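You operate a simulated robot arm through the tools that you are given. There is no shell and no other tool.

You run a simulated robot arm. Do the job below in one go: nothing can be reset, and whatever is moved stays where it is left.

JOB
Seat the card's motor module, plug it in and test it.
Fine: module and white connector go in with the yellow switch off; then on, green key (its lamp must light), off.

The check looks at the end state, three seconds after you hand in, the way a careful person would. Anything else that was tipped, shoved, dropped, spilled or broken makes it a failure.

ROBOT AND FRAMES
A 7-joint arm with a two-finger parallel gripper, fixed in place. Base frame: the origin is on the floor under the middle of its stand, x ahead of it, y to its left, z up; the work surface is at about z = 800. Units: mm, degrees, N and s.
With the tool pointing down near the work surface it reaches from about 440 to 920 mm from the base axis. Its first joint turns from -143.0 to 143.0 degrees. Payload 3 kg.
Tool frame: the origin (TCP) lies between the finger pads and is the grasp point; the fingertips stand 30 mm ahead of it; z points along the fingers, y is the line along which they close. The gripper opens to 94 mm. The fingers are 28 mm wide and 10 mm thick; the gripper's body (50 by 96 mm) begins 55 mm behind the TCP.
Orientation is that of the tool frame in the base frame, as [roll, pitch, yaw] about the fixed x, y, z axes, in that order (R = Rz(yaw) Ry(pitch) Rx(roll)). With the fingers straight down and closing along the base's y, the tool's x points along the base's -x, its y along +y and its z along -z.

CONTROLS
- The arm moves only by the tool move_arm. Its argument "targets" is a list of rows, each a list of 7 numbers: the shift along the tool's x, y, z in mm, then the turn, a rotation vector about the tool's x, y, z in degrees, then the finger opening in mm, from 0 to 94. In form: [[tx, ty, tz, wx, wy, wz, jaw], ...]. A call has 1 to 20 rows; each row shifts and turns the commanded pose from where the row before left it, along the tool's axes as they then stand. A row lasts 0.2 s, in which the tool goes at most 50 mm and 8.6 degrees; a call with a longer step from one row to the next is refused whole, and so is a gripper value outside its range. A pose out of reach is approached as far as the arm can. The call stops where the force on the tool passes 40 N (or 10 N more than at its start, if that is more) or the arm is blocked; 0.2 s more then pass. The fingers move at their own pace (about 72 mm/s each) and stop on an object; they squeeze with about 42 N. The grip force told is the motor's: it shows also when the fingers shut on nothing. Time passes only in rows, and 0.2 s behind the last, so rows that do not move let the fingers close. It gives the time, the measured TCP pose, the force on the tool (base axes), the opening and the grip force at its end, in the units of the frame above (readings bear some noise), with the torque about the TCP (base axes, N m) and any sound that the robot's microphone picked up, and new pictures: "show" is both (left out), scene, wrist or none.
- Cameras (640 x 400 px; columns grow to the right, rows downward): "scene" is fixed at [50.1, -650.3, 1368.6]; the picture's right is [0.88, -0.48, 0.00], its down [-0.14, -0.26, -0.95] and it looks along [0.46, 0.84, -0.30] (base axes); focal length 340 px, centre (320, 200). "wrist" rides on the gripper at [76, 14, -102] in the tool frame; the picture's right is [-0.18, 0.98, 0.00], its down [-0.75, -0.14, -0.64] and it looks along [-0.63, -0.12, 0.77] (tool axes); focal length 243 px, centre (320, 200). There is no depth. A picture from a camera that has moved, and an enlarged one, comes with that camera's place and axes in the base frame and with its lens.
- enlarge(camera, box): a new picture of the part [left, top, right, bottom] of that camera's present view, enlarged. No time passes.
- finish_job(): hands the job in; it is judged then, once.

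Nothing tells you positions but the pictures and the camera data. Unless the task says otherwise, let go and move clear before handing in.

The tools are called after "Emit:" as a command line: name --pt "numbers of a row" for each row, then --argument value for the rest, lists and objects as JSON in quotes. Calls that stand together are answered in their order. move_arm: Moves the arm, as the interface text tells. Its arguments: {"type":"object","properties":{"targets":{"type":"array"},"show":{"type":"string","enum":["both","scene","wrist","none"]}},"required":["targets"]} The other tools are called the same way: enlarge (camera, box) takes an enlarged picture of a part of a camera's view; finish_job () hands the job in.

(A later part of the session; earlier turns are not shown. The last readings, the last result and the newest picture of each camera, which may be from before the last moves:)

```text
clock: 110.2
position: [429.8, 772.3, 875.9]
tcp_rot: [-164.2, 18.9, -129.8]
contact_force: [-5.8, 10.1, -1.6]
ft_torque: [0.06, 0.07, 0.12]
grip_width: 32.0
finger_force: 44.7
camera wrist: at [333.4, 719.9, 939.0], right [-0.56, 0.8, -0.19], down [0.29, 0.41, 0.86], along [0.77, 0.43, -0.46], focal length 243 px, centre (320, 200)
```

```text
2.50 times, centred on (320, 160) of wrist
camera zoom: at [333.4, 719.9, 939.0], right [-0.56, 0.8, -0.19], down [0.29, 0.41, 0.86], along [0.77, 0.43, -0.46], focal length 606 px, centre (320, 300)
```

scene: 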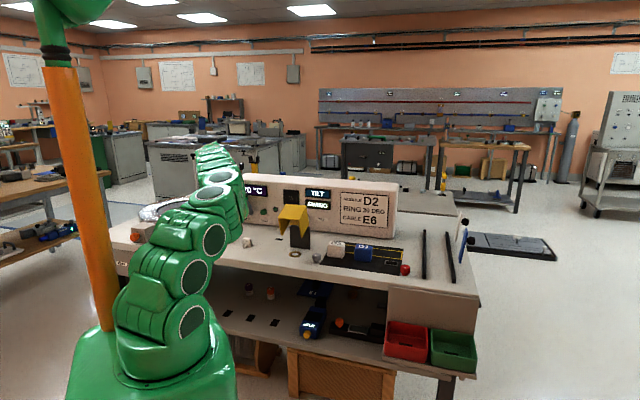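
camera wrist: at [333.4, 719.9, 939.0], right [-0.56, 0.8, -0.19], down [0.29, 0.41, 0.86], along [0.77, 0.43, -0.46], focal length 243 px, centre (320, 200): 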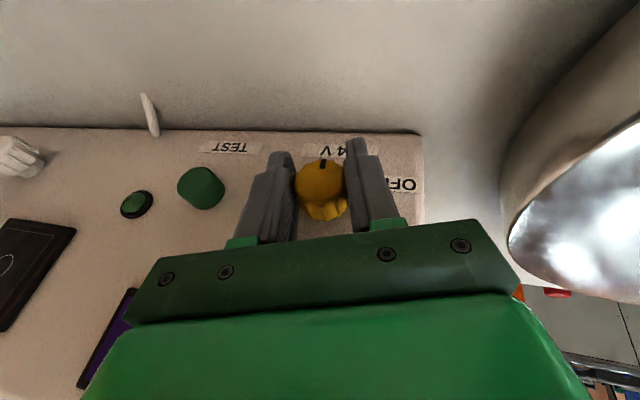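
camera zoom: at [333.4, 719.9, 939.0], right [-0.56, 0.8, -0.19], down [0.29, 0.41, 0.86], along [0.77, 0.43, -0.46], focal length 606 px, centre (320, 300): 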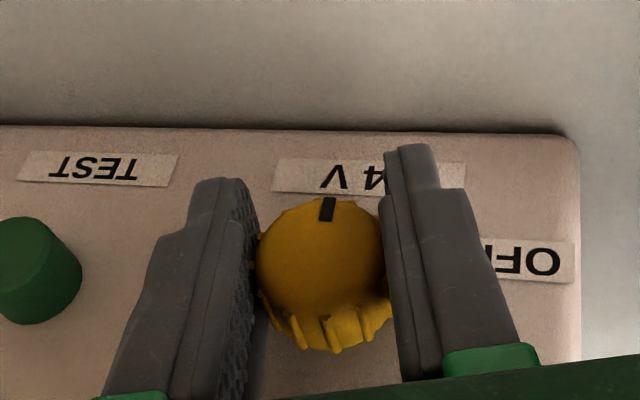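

I have the knob at 32 mm. I'll turn it clockwise about its own axis a little and watch what happens.

Emit:
move_arm --pt "0 -0.8 0 -3.77 0 1.34 20" --pt "0 -0.8 0 -3.77 0 1.34 20" --pt "0 -0.8 0 -3.77 0 1.34 20" --pt "0 0 0 0 0 0 20" --show "wrist"

Emit:
enlarge --camera "wrist" --box '[230, 80, 410, 240]'

```text
clock: 111.2
position: [430.7, 770.8, 877.2]
tcp_rot: [-177.0, 19.6, -133.8]
contact_force: [-24.1, 10.7, 7.5]
ft_torque: [0.16, 0.07, 0.23]
grip_width: 31.2
finger_force: 45.2
camera wrist: at [344.4, 708.9, 945.0], right [-0.58, 0.82, 0.01], down [0.42, 0.28, 0.86], along [0.7, 0.5, -0.5], focal length 243 px, centre (320, 200)
```

wrist: 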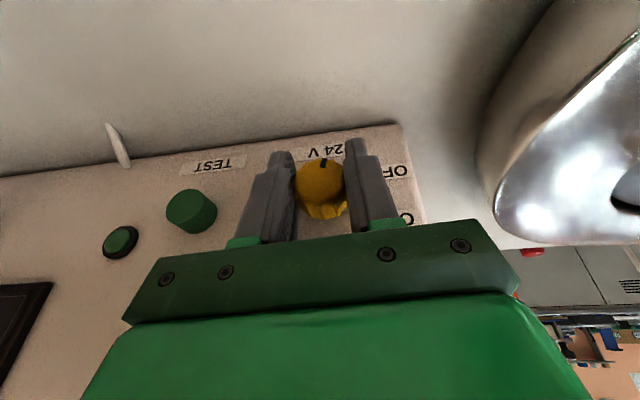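

```text
2.50 times, centred on (320, 160) of wrist
camera zoom: at [344.4, 708.9, 945.0], right [-0.58, 0.82, 0.01], down [0.42, 0.28, 0.86], along [0.7, 0.5, -0.5], focal length 606 px, centre (320, 300)
```

zoom: 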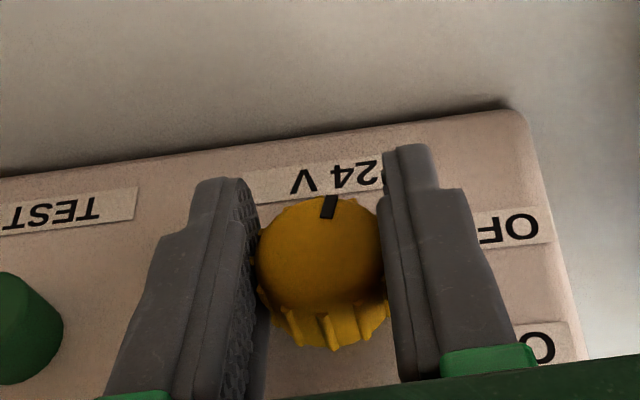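

The knob turns along with the gripper. I'll continue with a corrected pivot.

Emit:
move_arm --pt "0 1.0 0 -3.77 0 1.34 20" --pt "0 -0.5 0 -3.77 0 1.34 20" --pt "0 -0.5 0 -3.77 0 1.34 20" --pt "0 -0.5 0 -3.77 0 1.34 20" --pt "0 0 0 0 0 0 20" --show "wrist"

Emit:
enlarge --camera "wrist" --box '[230, 80, 410, 240]'

```text
clock: 112.4
position: [433.1, 770.7, 876.9]
tcp_rot: [165.9, 19.2, -139.5]
contact_force: [-19.6, 24.9, 9.9]
ft_torque: [0.29, -0.03, 0.12]
grip_width: 30.9
finger_force: 45.2
camera wrist: at [359.7, 693.7, 947.1], right [-0.55, 0.79, 0.28], down [0.58, 0.11, 0.8], along [0.6, 0.6, -0.52], focal length 243 px, centre (320, 200)
```

wrist: 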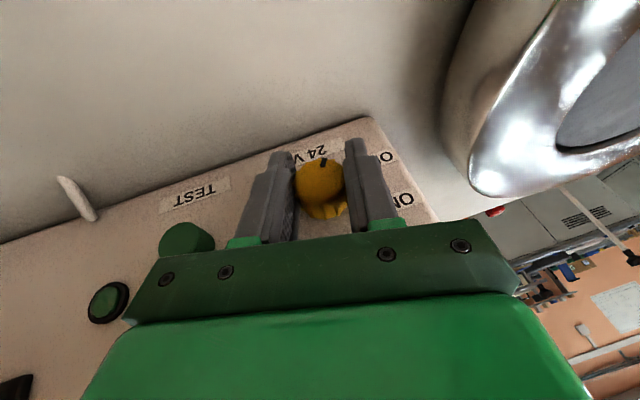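

```text
2.50 times, centred on (320, 160) of wrist
camera zoom: at [359.7, 693.7, 947.1], right [-0.55, 0.79, 0.28], down [0.58, 0.11, 0.8], along [0.6, 0.6, -0.52], focal length 606 px, centre (320, 300)
```

zoom: 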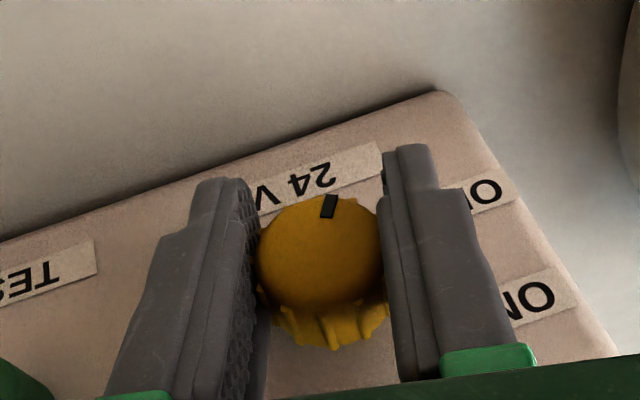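

Emit:
move_arm --pt "0 1.8 0 0 0 0 20" --pt "0 0 0 -3.77 0 1.34 20" --pt "0 0 0 -3.77 0 1.34 20" --pt "0 0 0 -3.77 0 1.34 20" --pt "0 0 0 0 0 0 20" --show "wrist"

Emit:
enlarge --camera "wrist" --box '[230, 80, 410, 240]'

```text
clock: 113.6
position: [432.5, 768.9, 875.5]
tcp_rot: [153.7, 17.6, -143.6]
contact_force: [0.1, -15.7, 9.1]
ft_torque: [0.06, -0.17, 0.17]
grip_width: 31.3
finger_force: 44.5
camera wrist: at [371.0, 682.6, 945.0], right [-0.49, 0.73, 0.47], down [0.7, 0.0, 0.72], along [0.53, 0.68, -0.51], focal length 243 px, centre (320, 200)
```

wrist: 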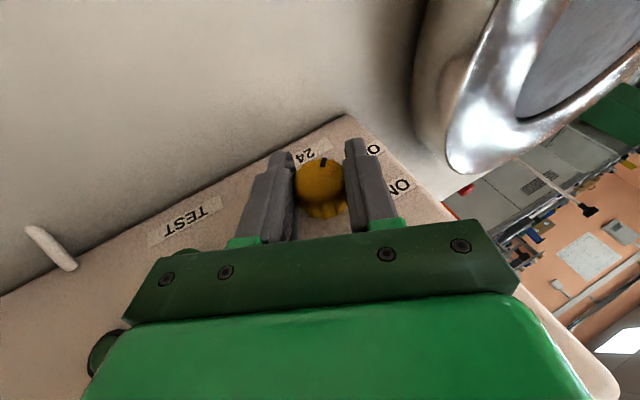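

```text
2.50 times, centred on (320, 160) of wrist
camera zoom: at [371.0, 682.6, 945.0], right [-0.49, 0.73, 0.47], down [0.7, 0.0, 0.72], along [0.53, 0.68, -0.51], focal length 606 px, centre (320, 300)
```

zoom: 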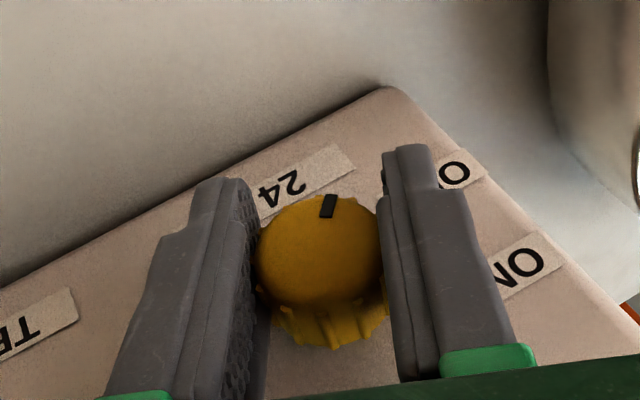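

Emit:
move_arm --pt "0 -0.5 0 -3.77 0 1.34 20" --pt "0 -0.3 0 -3.77 0 1.34 20" --pt "0 -0.3 0 -3.77 0 1.34 20" --pt "0 -0.3 0 -3.77 0 1.34 20" --pt "0 0 0 0 0 0 20" --show "both"

Emit:
enlarge --camera "wrist" --box '[230, 80, 410, 240]'

```text
clock: 114.1
position: [434.0, 768.7, 875.5]
tcp_rot: [148.4, 16.8, -145.1]
contact_force: [-7.0, -21.6, 17.0]
ft_torque: [-0.39, 0.35, 0.45]
grip_width: 30.9
finger_force: 45.3
stopped in row 2: the force on the tool passed its limit at 43 N (the readings are from after the stop); the commanded pose is now the measured one
camera wrist: at [375.8, 677.9, 943.1], right [-0.46, 0.7, 0.55], down [0.74, -0.04, 0.67], along [0.49, 0.71, -0.5], focal length 243 px, centre (320, 200)
```

scene: 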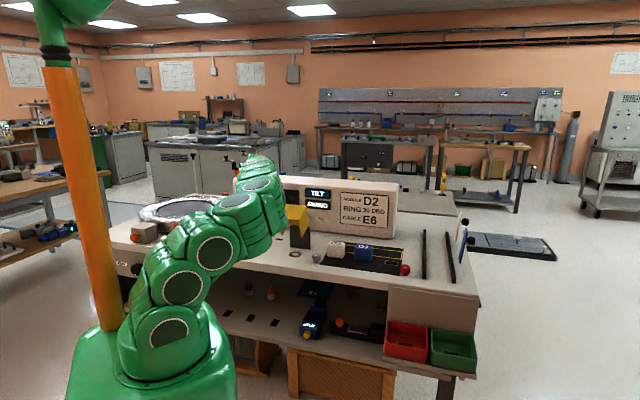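
wrist: 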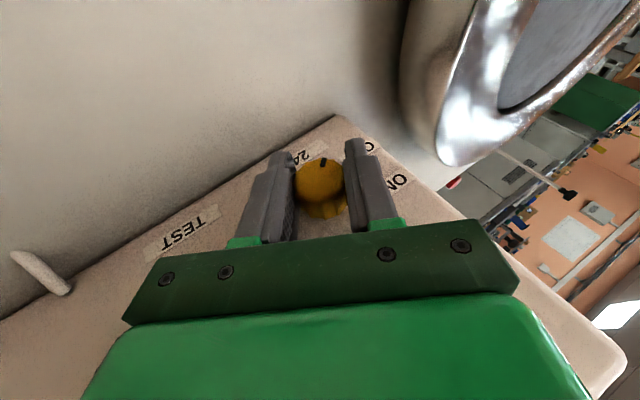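

```text
2.50 times, centred on (320, 160) of wrist
camera zoom: at [375.8, 677.9, 943.1], right [-0.46, 0.7, 0.55], down [0.74, -0.04, 0.67], along [0.49, 0.71, -0.5], focal length 606 px, centre (320, 300)
```

zoom: 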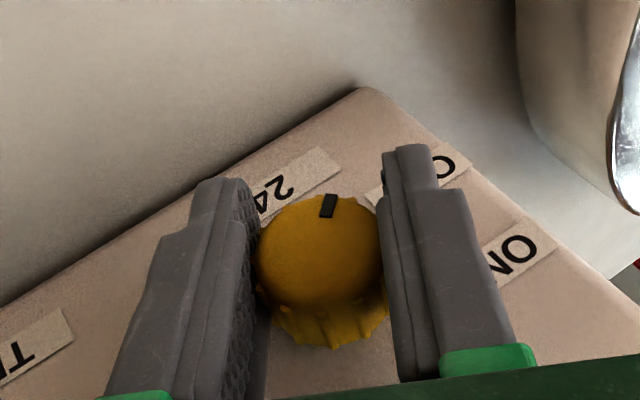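

Emit:
move_arm --pt "1.3 -0.4 -0.45 0 0 0 20" --pt "0 -0.3 0 -3.77 0 1.34 20" --pt "0 -0.4 0 -3.77 0 1.34 20" --pt "0 0 0 0 0 0 20" --show "wrist"

Emit:
enlarge --camera "wrist" --box '[230, 80, 410, 240]'

```text
clock: 114.9
position: [433.6, 767.6, 874.4]
tcp_rot: [140.3, 15.3, -147.4]
contact_force: [2.7, 9.9, -9.2]
ft_torque: [0.17, -0.17, 0.15]
grip_width: 31.3
finger_force: 44.6
stopped in row 4: the force on the tool passed its limit at 44 N (the readings are from after the stop); the commanded pose is now the measured one
camera wrist: at [382.4, 670.7, 938.4], right [-0.4, 0.64, 0.65], down [0.8, -0.11, 0.59], along [0.45, 0.76, -0.47], focal length 243 px, centre (320, 200)
```

wrist: 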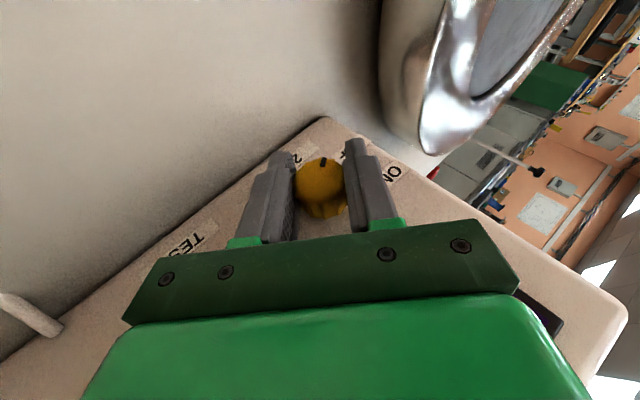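

```text
2.50 times, centred on (320, 160) of wrist
camera zoom: at [382.4, 670.7, 938.4], right [-0.4, 0.64, 0.65], down [0.8, -0.11, 0.59], along [0.45, 0.76, -0.47], focal length 606 px, centre (320, 300)
```

zoom: 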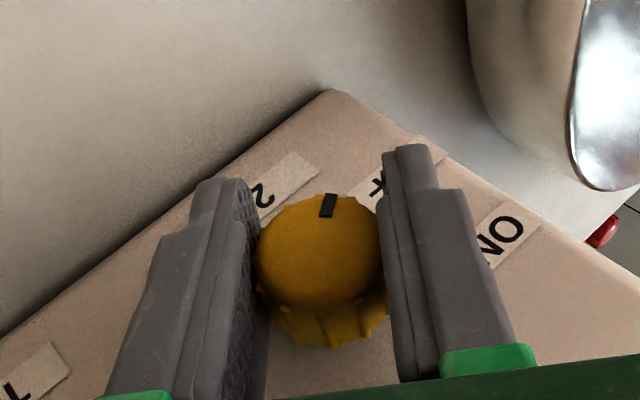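

Emit:
move_arm --pt "0.4 0 0 0 0 0 20" --pt "0 -0.3 0 -3.77 0 1.34 20" --pt "0 -0.3 0 -3.77 0 1.34 20" --pt "0 0 0 0 0 0 20" --show "both"

Emit:
enlarge --camera "wrist" --box '[230, 80, 410, 240]'

```text
clock: 115.4
position: [434.3, 768.5, 874.6]
tcp_rot: [139.4, 15.4, -147.7]
contact_force: [7.4, 17.6, -13.7]
ft_torque: [0.11, -0.09, 0.1]
grip_width: 30.9
finger_force: 44.9
stopped in row 2: the force on the tool passed its limit at 42 N (the readings are from after the stop); the commanded pose is now the measured one
camera wrist: at [383.2, 669.8, 937.8], right [-0.39, 0.64, 0.67], down [0.81, -0.11, 0.58], along [0.44, 0.76, -0.47], focal length 243 px, centre (320, 200)
```

scene: 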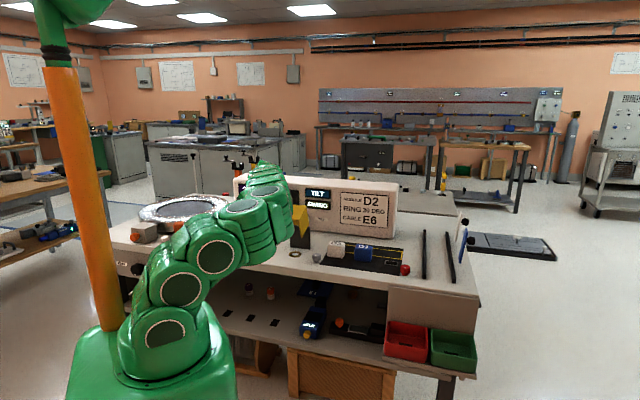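
wrist: 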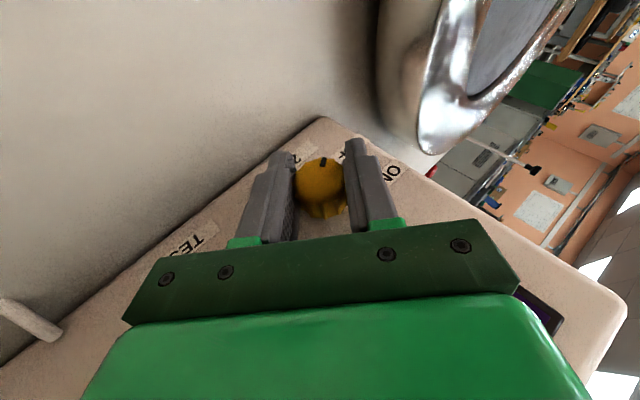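

```text
2.50 times, centred on (320, 160) of wrist
camera zoom: at [383.2, 669.8, 937.8], right [-0.39, 0.64, 0.67], down [0.81, -0.11, 0.58], along [0.44, 0.76, -0.47], focal length 606 px, centre (320, 300)
```

zoom: 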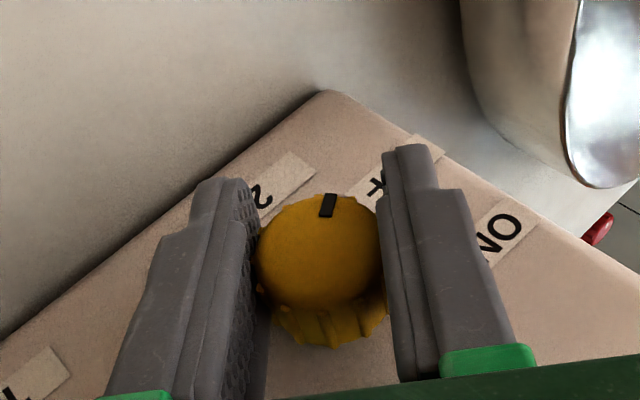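

Emit:
move_arm --pt "-0.8 -0.3 1.3 0 0 0 20" --pt "0 0 0 0 0 0 20" --show "none"

```text
clock: 116.0
position: [434.7, 766.6, 876.2]
tcp_rot: [139.4, 15.2, -147.7]
contact_force: [-5.4, -13.2, 2.2]
ft_torque: [-0.36, 0.29, 0.29]
grip_width: 31.1
finger_force: 44.9
```

Emit:
move_arm --pt "0.6 0 -0.2 0 0 0 20" --pt "0 -0.4 0 -3.77 0 1.34 20" --pt "0 0 0 0 0 0 20" --show "none"

```text
clock: 116.8
position: [434.7, 767.7, 874.5]
tcp_rot: [135.3, 14.4, -148.8]
contact_force: [-3.9, -19.3, 10.5]
ft_torque: [0.31, -0.28, -0.37]
grip_width: 31.1
finger_force: 45.4
```

Emit:
move_arm --pt "0.6 0 -1.4 0 0 0 20" --pt "0 -0.4 0 -3.77 0 1.34 20" --pt "0 0 0 0 0 0 20" --show "both"

Emit:
enlarge --camera "wrist" --box '[230, 80, 410, 240]'

Emit:
enlarge --camera "scene" --box '[215, 160, 315, 230]'

```text
clock: 117.3
position: [433.6, 767.2, 875.0]
tcp_rot: [133.7, 14.2, -149.3]
contact_force: [0.7, 14.8, -9.9]
ft_torque: [0.45, -0.42, -0.56]
grip_width: 31.2
finger_force: 44.9
stopped in row 2: the force on the tool passed its limit at 46 N (the readings are from after the stop); the commanded pose is now the measured one
camera wrist: at [387.6, 665.0, 933.5], right [-0.34, 0.59, 0.73], down [0.84, -0.15, 0.52], along [0.41, 0.8, -0.44], focal length 243 px, centre (320, 200)
```

scene: 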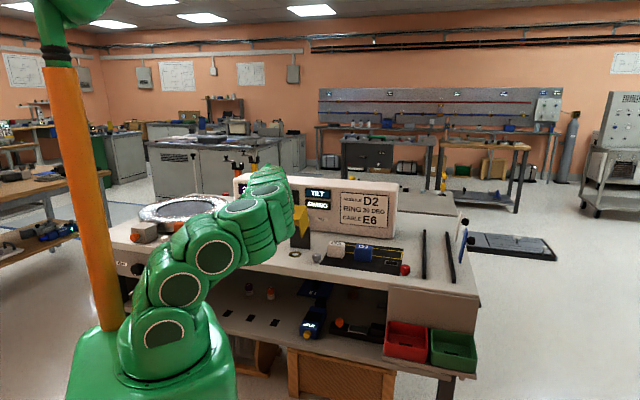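
wrist: 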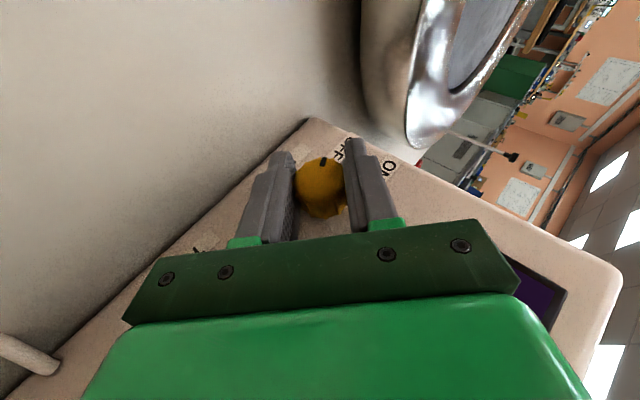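

```text
2.50 times, centred on (320, 160) of wrist
camera zoom: at [387.6, 665.0, 933.5], right [-0.34, 0.59, 0.73], down [0.84, -0.15, 0.52], along [0.41, 0.8, -0.44], focal length 606 px, centre (320, 300)
```

zoom: 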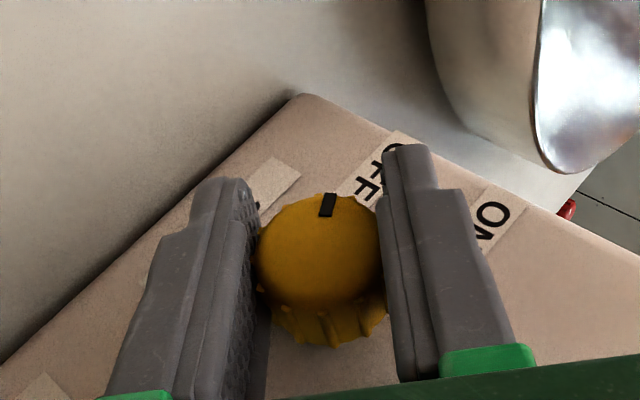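

```text
5.71 times, centred on (265, 195) of scene
camera zoom: at [50.1, -650.3, 1368.6], right [0.88, -0.48, 0.0], down [-0.14, -0.26, -0.95], along [0.46, 0.84, -0.3], focal length 1942 px, centre (634, 229)
```

zoom: 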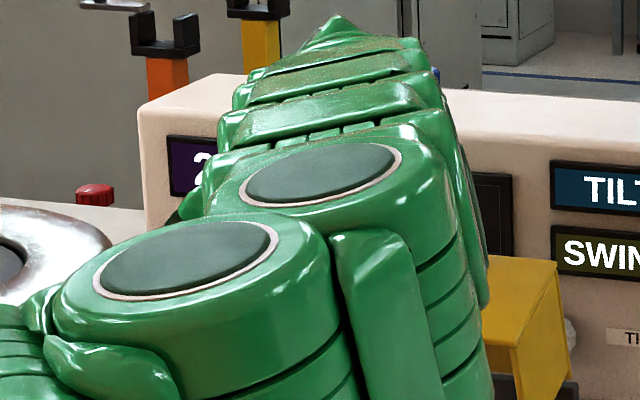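

The knob has turned about 60° clockwise. I'll let go, back off and look at the pointer and the panel.

Emit:
move_arm --pt "0.9 0 -0.3 0 0 0 20" --pt "0 0 0 0 0 0 40" --pt "0 0 0 0 0 0 60" --pt "0 0 0 0 0 0 60" --pt "14 0 -5 0 0 0 60" --pt "28.3 0 -10 0 0 0 60" --pt "28.3 0 -10 0 0 0 60" --pt "0 0 0 7.54 0 -2.68 60" --pt "0 0 0 7.54 0 -2.68 60" --pt "0 0 0 7.54 0 -2.68 60" --pt "0 0 0 7.54 0 -2.68 60" --pt "0 0 0 7.54 0 -2.68 60" --pt "0 0 0 7.54 0 -2.68 60" --pt "0 0 0 7.54 0 -2.68 60" --pt "0 0 0 0 0 0 60" --show "both"

Emit:
enlarge --camera "wrist" --box '[230, 120, 410, 260]'

```text
clock: 117.7
position: [434.9, 767.8, 874.4]
tcp_rot: [133.7, 14.2, -149.2]
contact_force: [3.3, 19.3, -16.1]
ft_torque: [0.32, -0.36, -0.41]
grip_width: 30.7
finger_force: 45.1
stopped in row 1: the force on the tool passed its limit at 46 N (the readings are from after the stop); the commanded pose is now the measured one
camera wrist: at [387.4, 664.9, 933.3], right [-0.34, 0.59, 0.73], down [0.84, -0.15, 0.52], along [0.42, 0.8, -0.44], focal length 243 px, centre (320, 200)
```

scene: 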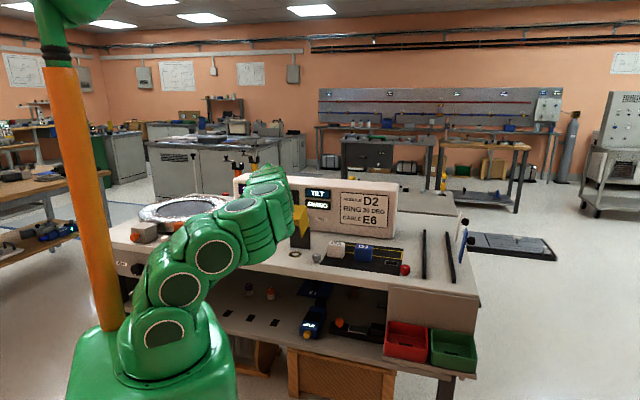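
wrist: 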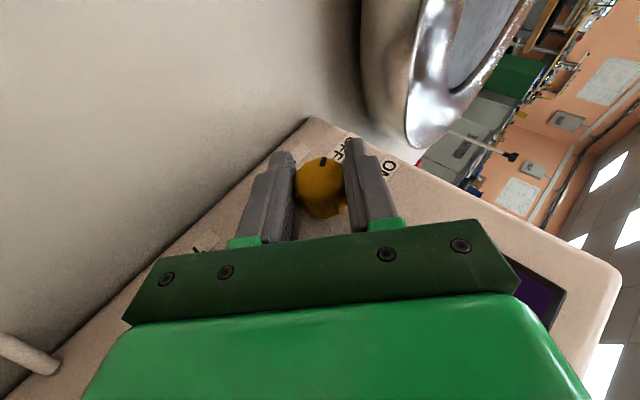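

```text
2.86 times, centred on (320, 190) of wrist
camera zoom: at [387.4, 664.9, 933.3], right [-0.34, 0.59, 0.73], down [0.84, -0.15, 0.52], along [0.42, 0.8, -0.44], focal length 693 px, centre (320, 229)
```

zoom: 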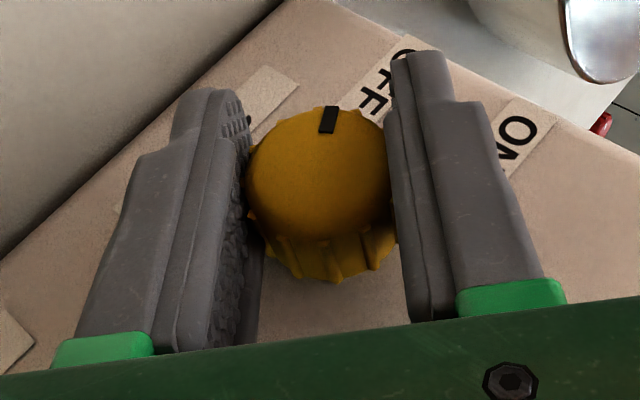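

Emit:
move_arm --pt "0 0 0 0 0 0 33" --pt "0 0 0 0 0 0 45" --pt "0 0 0 0 0 0 60" --pt "0 0 0 0 0 0 60" --show "wrist"

Emit:
enlarge --camera "wrist" --box '[230, 80, 410, 240]'

```text
clock: 118.7
position: [434.4, 767.5, 875.1]
tcp_rot: [133.7, 14.3, -149.3]
contact_force: [-0.5, -0.6, 0.6]
ft_torque: [0.01, 0.03, 0.02]
grip_width: 59.9
finger_force: 0.1
camera wrist: at [387.4, 664.5, 933.9], right [-0.34, 0.59, 0.73], down [0.84, -0.15, 0.52], along [0.41, 0.8, -0.44], focal length 243 px, centre (320, 200)
```

wrist: 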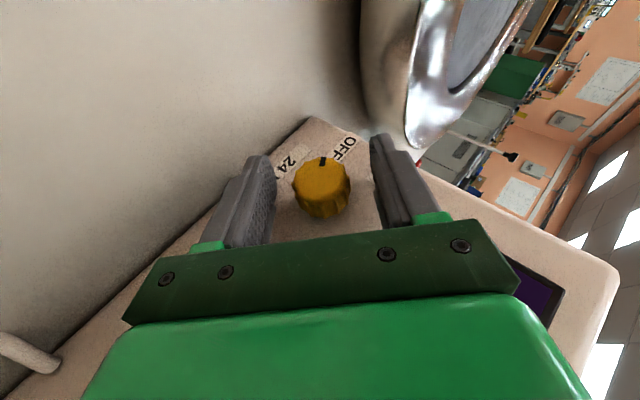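

```text
2.50 times, centred on (320, 160) of wrist
camera zoom: at [387.4, 664.5, 933.9], right [-0.34, 0.59, 0.73], down [0.84, -0.15, 0.52], along [0.41, 0.8, -0.44], focal length 606 px, centre (320, 300)
```

zoom: 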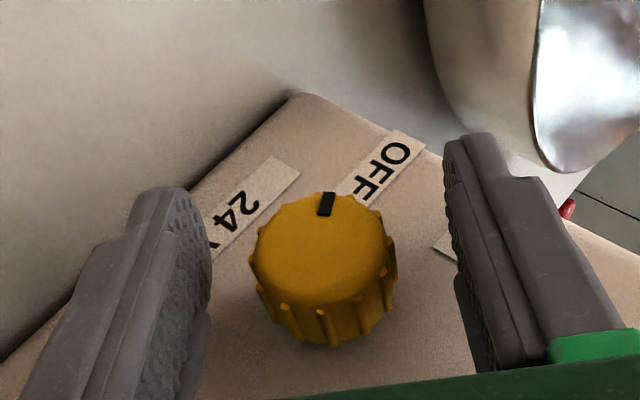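

The knob stays where I left it. I'll ratchet: back off, roll the wrist back, and grip it again for a second stroke.

Emit:
move_arm --pt "12 0 -4.3 0 0 0 60" --pt "12 0 -4.3 0 0 0 60" --pt "0 0 0 7.33 0 -2.61 60" --pt "0 0 0 7.33 0 -2.61 60" --pt "0 0 0 7.33 0 -2.61 60" --pt "0 0 0 7.33 0 -2.61 60" --pt "0 0 0 7.33 0 -2.61 60" --pt "0 0 0 7.33 0 -2.61 60" --pt "0 0 0 7.33 0 -2.61 60" --pt "0 0 0 7.33 0 -2.61 60" --pt "0 0 0 7.33 0 -2.61 60" --pt "0 0 0 0 0 0 60" --show "both"

Emit:
enlarge --camera "wrist" --box '[230, 80, 410, 240]'

Emit:
enlarge --camera "scene" --box '[225, 170, 305, 230]'

```text
clock: 121.3
position: [417.2, 749.3, 876.8]
tcp_rot: [-153.1, 18.1, -126.5]
contact_force: [0.5, -0.9, 0.5]
ft_torque: [0.03, 0.02, 0.0]
grip_width: 60.0
finger_force: 0.1
camera wrist: at [310.7, 706.0, 931.5], right [-0.52, 0.77, -0.37], down [0.18, 0.52, 0.84], along [0.84, 0.37, -0.4], focal length 243 px, centre (320, 200)
```

scene: 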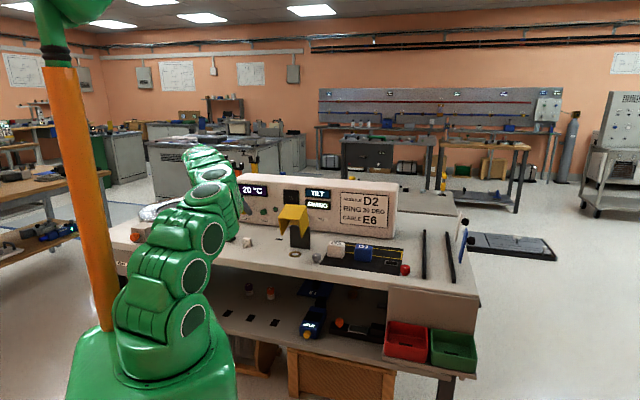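
wrist: 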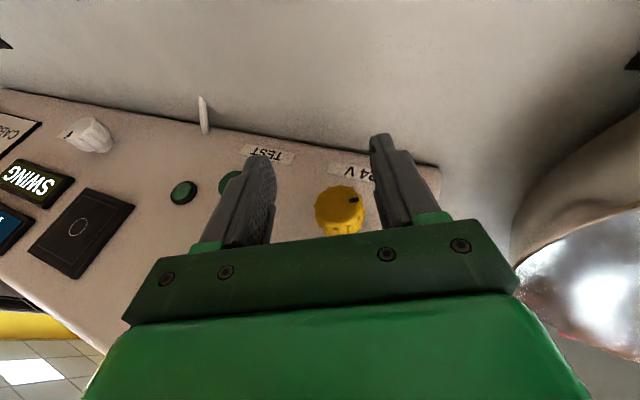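

```text
2.50 times, centred on (320, 160) of wrist
camera zoom: at [310.7, 706.0, 931.5], right [-0.52, 0.77, -0.37], down [0.18, 0.52, 0.84], along [0.84, 0.37, -0.4], focal length 606 px, centre (320, 300)
```

zoom: 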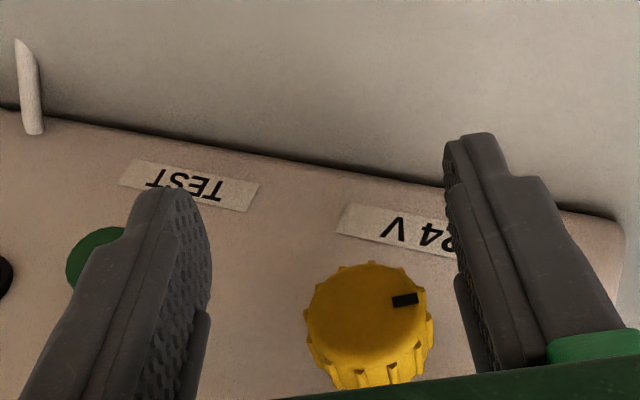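

```text
6.67 times, centred on (265, 200) of scene
camera zoom: at [50.1, -650.3, 1368.6], right [0.88, -0.48, 0.0], down [-0.14, -0.26, -0.95], along [0.46, 0.84, -0.3], focal length 2266 px, centre (687, 200)
```

zoom: 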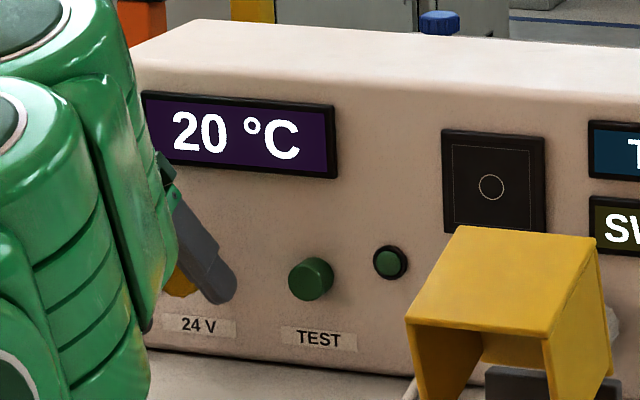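

Emit:
move_arm --pt "-12 6.3 3 0 0 0 60" --pt "-8 0 2 0 0 0 60" --pt "-2.5 0 0.6 0 0 0 60" --pt "0 0 0 0 0 0 60" --show "wrist"

Emit:
enlarge --camera "wrist" --box '[230, 80, 410, 240]'

```text
clock: 122.3
position: [429.1, 770.4, 875.5]
tcp_rot: [-153.1, 18.1, -126.5]
contact_force: [-0.1, -1.1, 0.4]
ft_torque: [0.02, 0.02, 0.0]
grip_width: 60.1
finger_force: 0.0
camera wrist: at [322.6, 726.7, 930.3], right [-0.52, 0.77, -0.37], down [0.18, 0.52, 0.84], along [0.84, 0.37, -0.4], focal length 243 px, centre (320, 200)
```

wrist: 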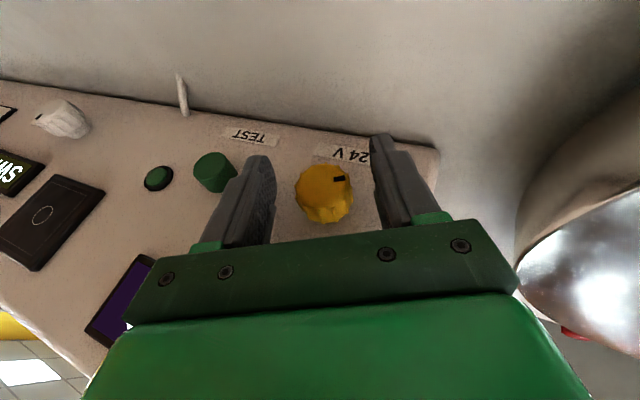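

```text
2.50 times, centred on (320, 160) of wrist
camera zoom: at [322.6, 726.7, 930.3], right [-0.52, 0.77, -0.37], down [0.18, 0.52, 0.84], along [0.84, 0.37, -0.4], focal length 606 px, centre (320, 300)
```

zoom: 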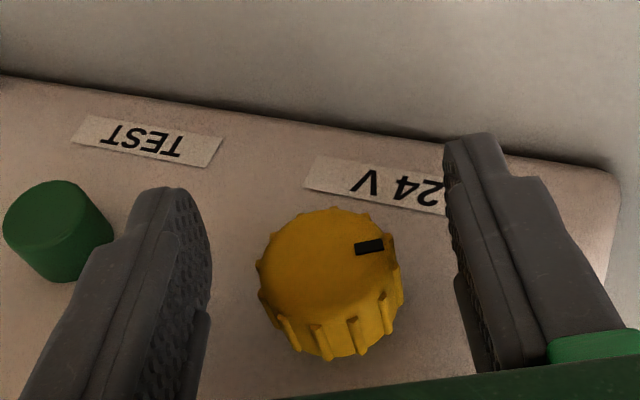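

Emit:
move_arm --pt "-1.2 0.2 0.4 0 0 0 60" --pt "0 0 0 0 0 0 48" --pt "0 0 0 0 0 0 40" --pt "0 0 0 0 0 0 35" --pt "0 0 0 0 0 0 31" --pt "0 0 0 0 0 0 26" --pt "0 0 0 0 0 0 20" --pt "0 0 0 0 0 0 20" --show "none"

```text
clock: 124.1
position: [428.9, 771.1, 874.5]
tcp_rot: [-153.1, 18.1, -126.5]
contact_force: [-4.4, 8.3, -2.5]
ft_torque: [0.07, 0.03, 0.17]
grip_width: 32.4
finger_force: 44.5
```

Emit:
move_arm --pt "0 -0.4 0 -3.77 0 1.34 20" --pt "0 -0.4 0 -3.77 0 1.34 20" --pt "0 -0.4 0 -3.77 0 1.34 20" --pt "0 -0.4 0 -3.77 0 1.34 20" --pt "0 0 0 0 0 0 20" --show "wrist"

Emit:
enlarge --camera "wrist" --box '[230, 80, 410, 240]'

```text
clock: 125.3
position: [429.9, 771.6, 874.9]
tcp_rot: [-170.0, 19.8, -131.8]
contact_force: [6.4, 29.9, -10.2]
ft_torque: [-0.02, 0.17, 0.18]
grip_width: 32.5
finger_force: 44.5
camera wrist: at [336.3, 714.4, 940.9], right [-0.57, 0.82, -0.1], down [0.34, 0.34, 0.87], along [0.75, 0.46, -0.48], focal length 243 px, centre (320, 200)
```

wrist: 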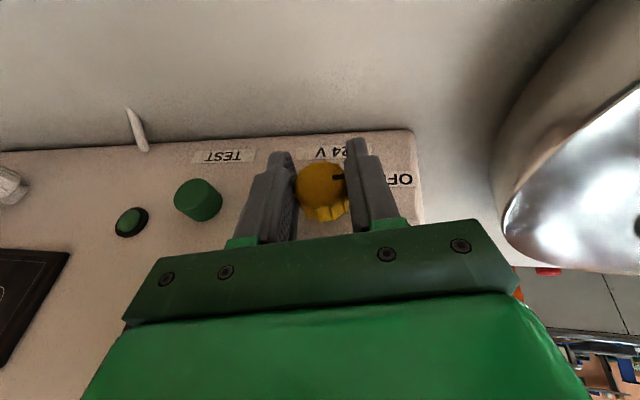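

```text
2.50 times, centred on (320, 160) of wrist
camera zoom: at [336.3, 714.4, 940.9], right [-0.57, 0.82, -0.1], down [0.34, 0.34, 0.87], along [0.75, 0.46, -0.48], focal length 606 px, centre (320, 300)
```

zoom: 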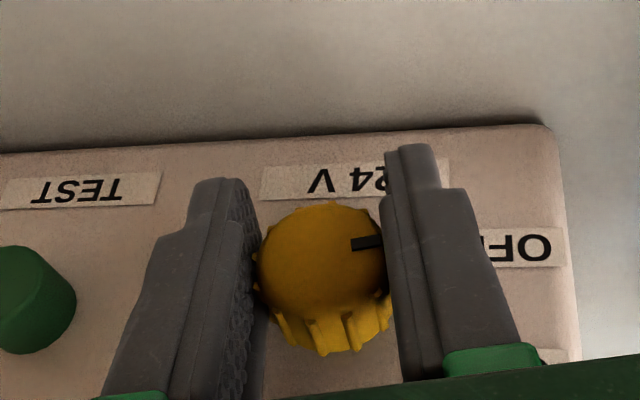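

Emit:
move_arm --pt "-1.4 0.9 0.6 0 0 0 20" --pt "0 0 0 0 0 0 20" --show "none"

```text
clock: 125.9
position: [429.9, 771.3, 875.6]
tcp_rot: [-169.8, 19.6, -131.8]
contact_force: [-19.1, -27.3, 18.3]
ft_torque: [-0.17, 0.08, -0.1]
grip_width: 32.3
finger_force: 45.0
```

Emit:
move_arm --pt "0.6 -0.1 -0.6 0 0 0 20" --pt "0 0 0 0 0 0 20" --show "none"

```text
clock: 126.5
position: [428.5, 770.7, 875.1]
tcp_rot: [-169.9, 19.7, -131.9]
contact_force: [-13.0, -16.7, 2.8]
ft_torque: [0.07, -0.06, 0.0]
grip_width: 32.3
finger_force: 44.9
```

Emit:
move_arm --pt "0.55 0 -0.1 0 0 0 20" --pt "0 -0.3 0 -3.77 0 1.34 20" --pt "0 -0.3 0 -3.77 0 1.34 20" --pt "0 -0.3 0 -3.77 0 1.34 20" --pt "0 0 0 0 0 0 20" --show "wrist"

Emit:
enlarge --camera "wrist" --box '[230, 80, 410, 240]'

```text
clock: 127.7
position: [431.2, 769.9, 874.5]
tcp_rot: [177.3, 20.1, -136.2]
contact_force: [-5.9, -2.6, 6.3]
ft_torque: [-0.31, -0.6, 0.09]
grip_width: 32.1
finger_force: 44.3
camera wrist: at [347.4, 703.2, 945.0], right [-0.57, 0.82, 0.11], down [0.47, 0.22, 0.85], along [0.68, 0.53, -0.51], focal length 243 px, centre (320, 200)
```

wrist: 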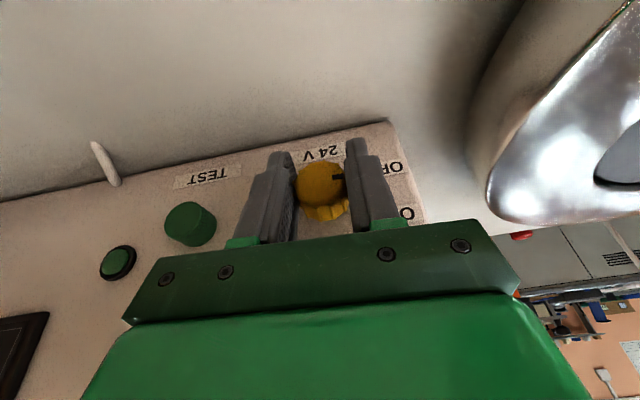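

```text
2.50 times, centred on (320, 160) of wrist
camera zoom: at [347.4, 703.2, 945.0], right [-0.57, 0.82, 0.11], down [0.47, 0.22, 0.85], along [0.68, 0.53, -0.51], focal length 606 px, centre (320, 300)
```

zoom: 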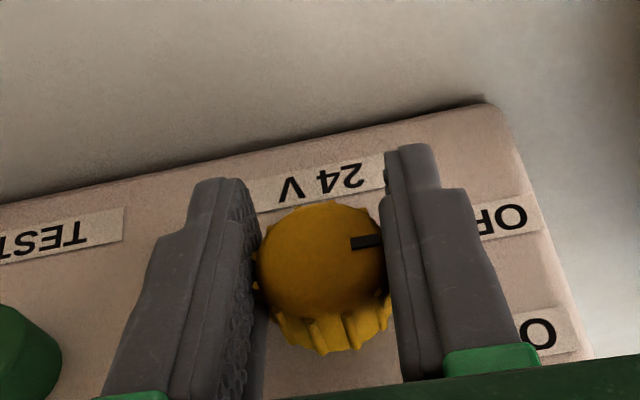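

Emit:
move_arm --pt "0 -0.3 0 -3.77 0 1.34 20" --pt "0 -0.3 0 -3.77 0 1.34 20" --pt "0 0 0 0 0 0 20" --show "wrist"

Emit:
enlarge --camera "wrist" --box '[230, 80, 410, 240]'

```text
clock: 128.5
position: [431.1, 769.2, 875.9]
tcp_rot: [168.8, 19.8, -139.0]
contact_force: [5.1, -7.8, 16.6]
ft_torque: [-0.16, -0.44, 0.15]
grip_width: 31.2
finger_force: 44.3
camera wrist: at [355.3, 695.5, 946.5], right [-0.55, 0.8, 0.24], down [0.55, 0.13, 0.82], along [0.62, 0.59, -0.52], focal length 243 px, centre (320, 200)
```

wrist: 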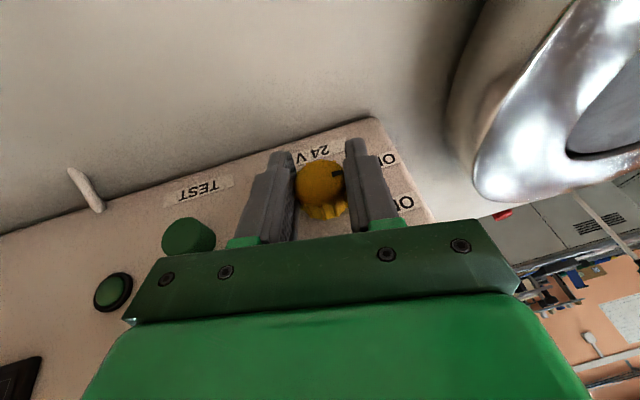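

```text
2.50 times, centred on (320, 160) of wrist
camera zoom: at [355.3, 695.5, 946.5], right [-0.55, 0.8, 0.24], down [0.55, 0.13, 0.82], along [0.62, 0.59, -0.52], focal length 606 px, centre (320, 300)
```

zoom: 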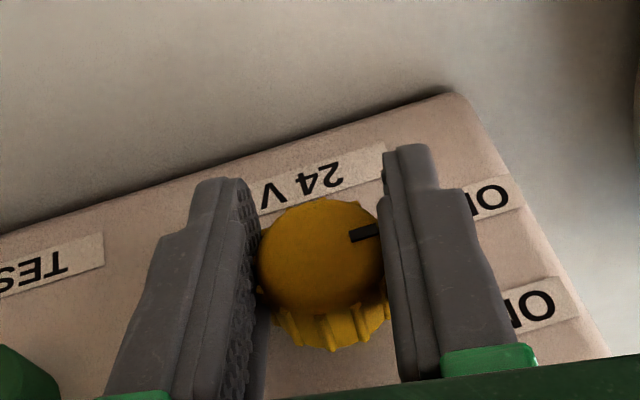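

The knob hit a stop near 9 o'clock and the grip slipped a little, so that should be ON. I'll release, back off and look.

Emit:
move_arm --pt "0 0 0 0 0 0 34" --pt "0 0 0 0 0 0 46" --pt "0 0 0 0 0 0 60" --pt "12 0 -4.3 0 0 0 60" --pt "28 0 -10 0 0 0 60" --pt "28 0 -10 0 0 0 60" --pt "0 0 0 5 0 -1.8 60" --pt "0 0 0 5 0 -1.8 60" --pt "0 0 0 0 0 0 60" --show "both"

Emit:
enlarge --camera "wrist" --box '[230, 80, 410, 240]'

Emit:
enlarge --camera "scene" --box '[225, 170, 305, 230]'

```text
clock: 130.5
position: [378.0, 719.0, 876.2]
tcp_rot: [-179.8, 20.1, -135.1]
contact_force: [0.1, 0.2, 0.7]
ft_torque: [-0.01, 0.01, 0.0]
grip_width: 59.9
finger_force: 0.1
camera wrist: at [293.6, 654.7, 944.0], right [-0.57, 0.82, 0.06], down [0.44, 0.24, 0.86], along [0.69, 0.52, -0.5], focal length 243 px, centre (320, 200)
```

scene: 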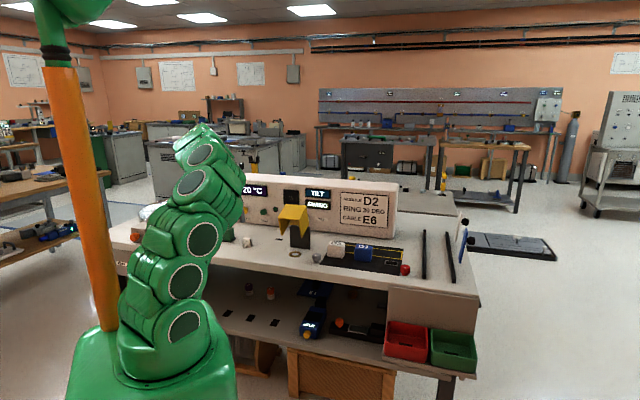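
wrist: 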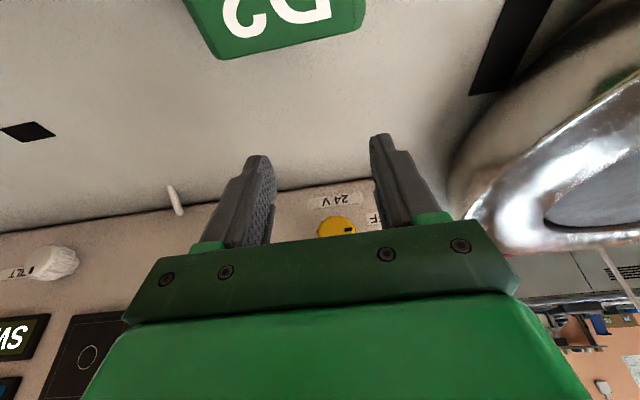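

```text
2.50 times, centred on (320, 160) of wrist
camera zoom: at [293.6, 654.7, 944.0], right [-0.57, 0.82, 0.06], down [0.44, 0.24, 0.86], along [0.69, 0.52, -0.5], focal length 606 px, centre (320, 300)
```

zoom: 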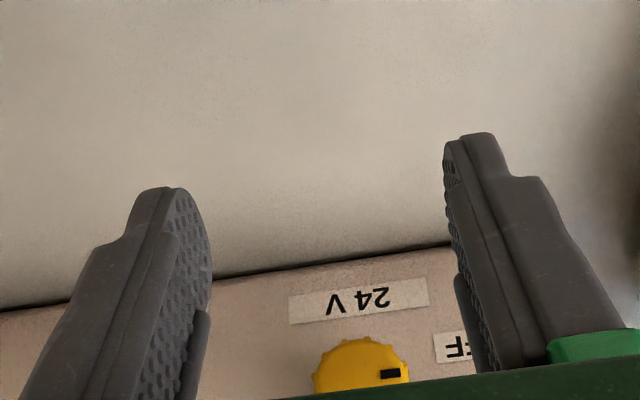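

```text
6.67 times, centred on (265, 200) of scene
camera zoom: at [50.1, -650.3, 1368.6], right [0.88, -0.48, 0.0], down [-0.14, -0.26, -0.95], along [0.46, 0.84, -0.3], focal length 2266 px, centre (687, 200)
```

zoom: 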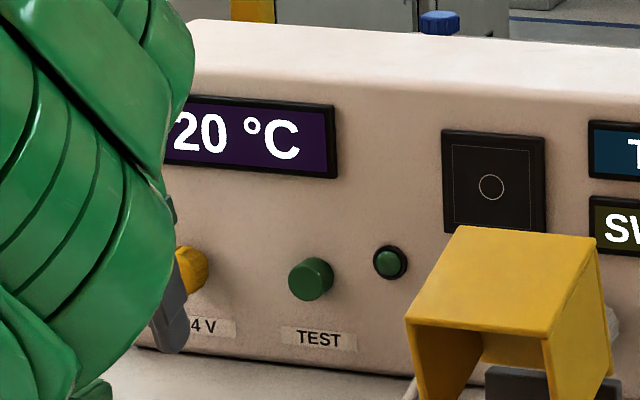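

The pointer now stands at 9 o'clock, which I take as ON. I'll close the fingers, line up on the green TEST key and press it.

Emit:
move_arm --pt "-9.1 -45.5 -4 0 0 0 0" --pt "-9.1 -45.5 -4 0 0 0 0" --pt "0 0 0 0 0 0 0" --pt "0 0 0 0 0 0 0" --show "both"

Emit:
enlarge --camera "wrist" --box '[230, 120, 410, 240]'

Emit:
enlarge --camera "scene" --box '[225, 170, 305, 230]'

```text
clock: 131.5
position: [455.1, 665.5, 887.5]
tcp_rot: [-180.0, 20.0, -135.2]
contact_force: [0.6, -0.6, 0.3]
ft_torque: [0.0, 0.03, 0.03]
grip_width: 0.1
finger_force: 33.4
camera wrist: at [369.9, 600.9, 956.4], right [-0.57, 0.82, 0.06], down [0.44, 0.24, 0.86], along [0.69, 0.52, -0.5], focal length 243 px, centre (320, 200)
```

scene: 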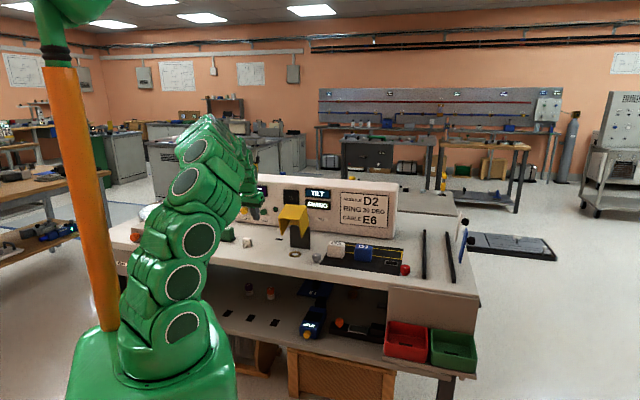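
wrist: 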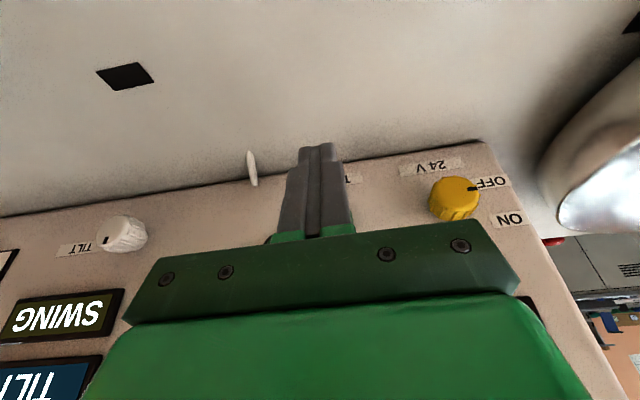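

```text
3.33 times, centred on (320, 180) of wrist
camera zoom: at [369.9, 600.9, 956.4], right [-0.57, 0.82, 0.06], down [0.44, 0.24, 0.86], along [0.69, 0.52, -0.5], focal length 809 px, centre (320, 267)
```

zoom: 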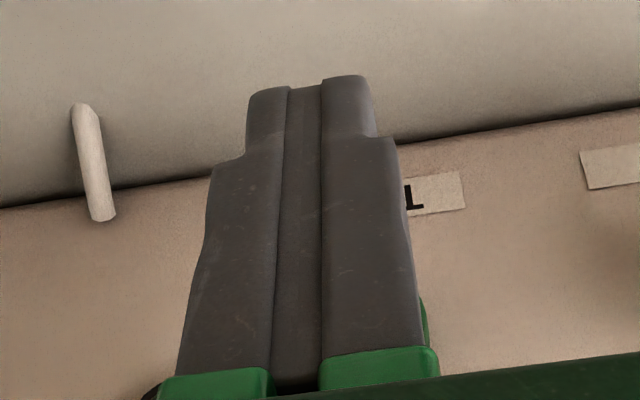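

```text
6.67 times, centred on (265, 200) of scene
camera zoom: at [50.1, -650.3, 1368.6], right [0.88, -0.48, 0.0], down [-0.14, -0.26, -0.95], along [0.46, 0.84, -0.3], focal length 2266 px, centre (687, 200)
```

zoom: 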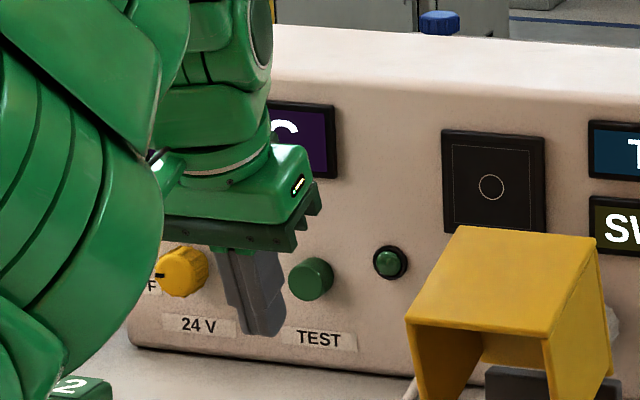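

Emit:
move_arm --pt "-19.6 0 1.8 0 0 0 0" --pt "-14 0 5.1 0 0 0 0" --pt "-1.88 0 0.68 0 0 0 0" --pt "-1.88 0 0.68 0 0 0 0" --pt "0 0 0 0 0 0 0" --show "both"

Emit:
enlarge --camera "scene" --box '[235, 180, 295, 225]'

```text
clock: 132.7
position: [480.1, 691.1, 893.8]
tcp_rot: [-179.9, 20.1, -135.2]
contact_force: [0.1, -0.3, 0.7]
ft_torque: [0.04, 0.05, 0.02]
grip_width: 0.0
finger_force: 32.6
camera wrist: at [395.4, 626.7, 962.6], right [-0.57, 0.82, 0.06], down [0.44, 0.24, 0.86], along [0.69, 0.52, -0.5], focal length 243 px, centre (320, 200)
```

scene: 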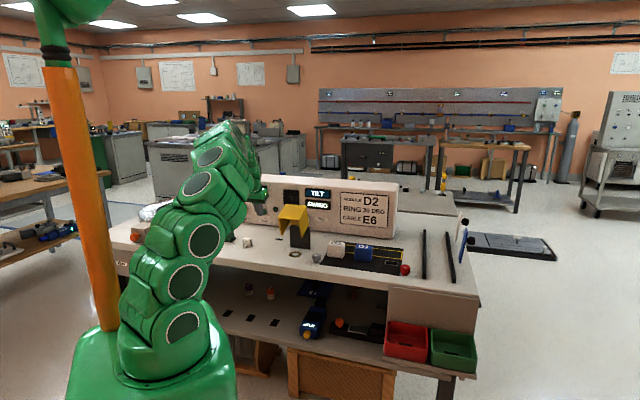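
wrist: 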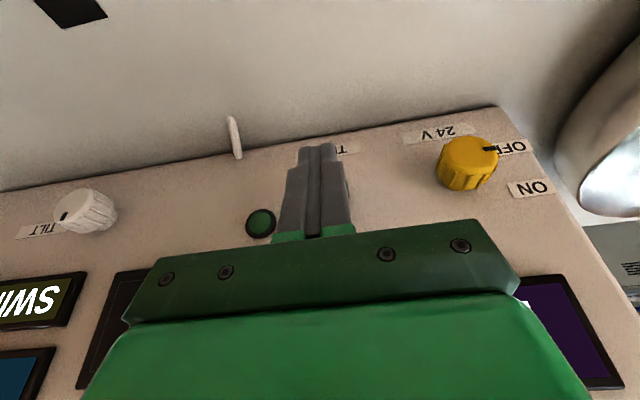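

```text
8.89 times, centred on (265, 202) of scene
camera zoom: at [50.1, -650.3, 1368.6], right [0.88, -0.48, 0.0], down [-0.14, -0.26, -0.95], along [0.46, 0.84, -0.3], focal length 3022 px, centre (809, 178)
```

zoom: 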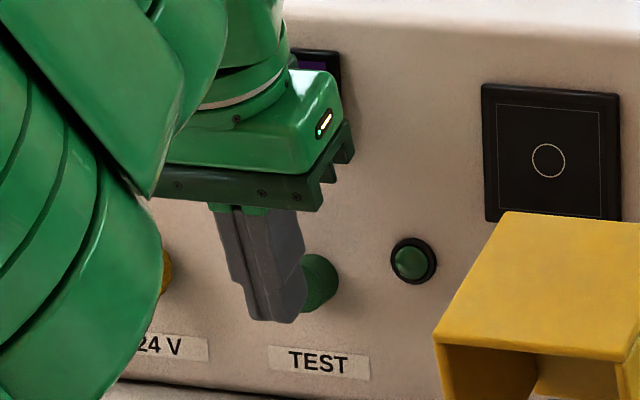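

Emit:
move_arm --pt "-1.88 0 0.68 0 0 0 0" --pt "-1.88 0 0.68 0 0 0 0" --pt "-1.88 0 0.68 0 0 0 0" --pt "0 0 0 0 0 0 0" --show "none"

Emit:
enlarge --camera "scene" --box '[235, 180, 295, 225]'

```text
clock: 133.7
position: [484.9, 695.1, 894.3]
tcp_rot: [-179.9, 19.9, -135.1]
contact_force: [0.5, -0.2, -0.2]
ft_torque: [0.01, 0.03, -0.05]
grip_width: 0.0
finger_force: 32.7
```

```text
8.89 times, centred on (265, 202) of scene
camera zoom: at [50.1, -650.3, 1368.6], right [0.88, -0.48, 0.0], down [-0.14, -0.26, -0.95], along [0.46, 0.84, -0.3], focal length 3022 px, centre (809, 178)
```

zoom: 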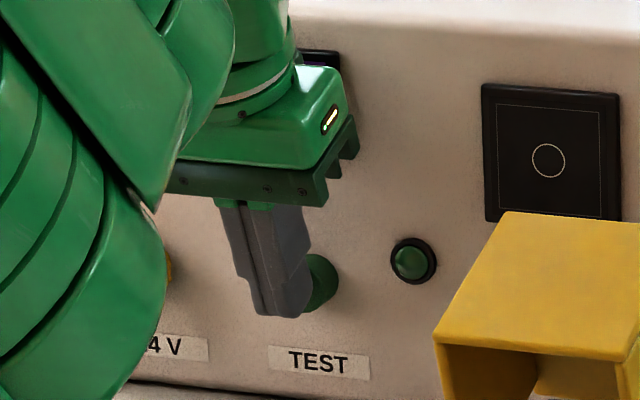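

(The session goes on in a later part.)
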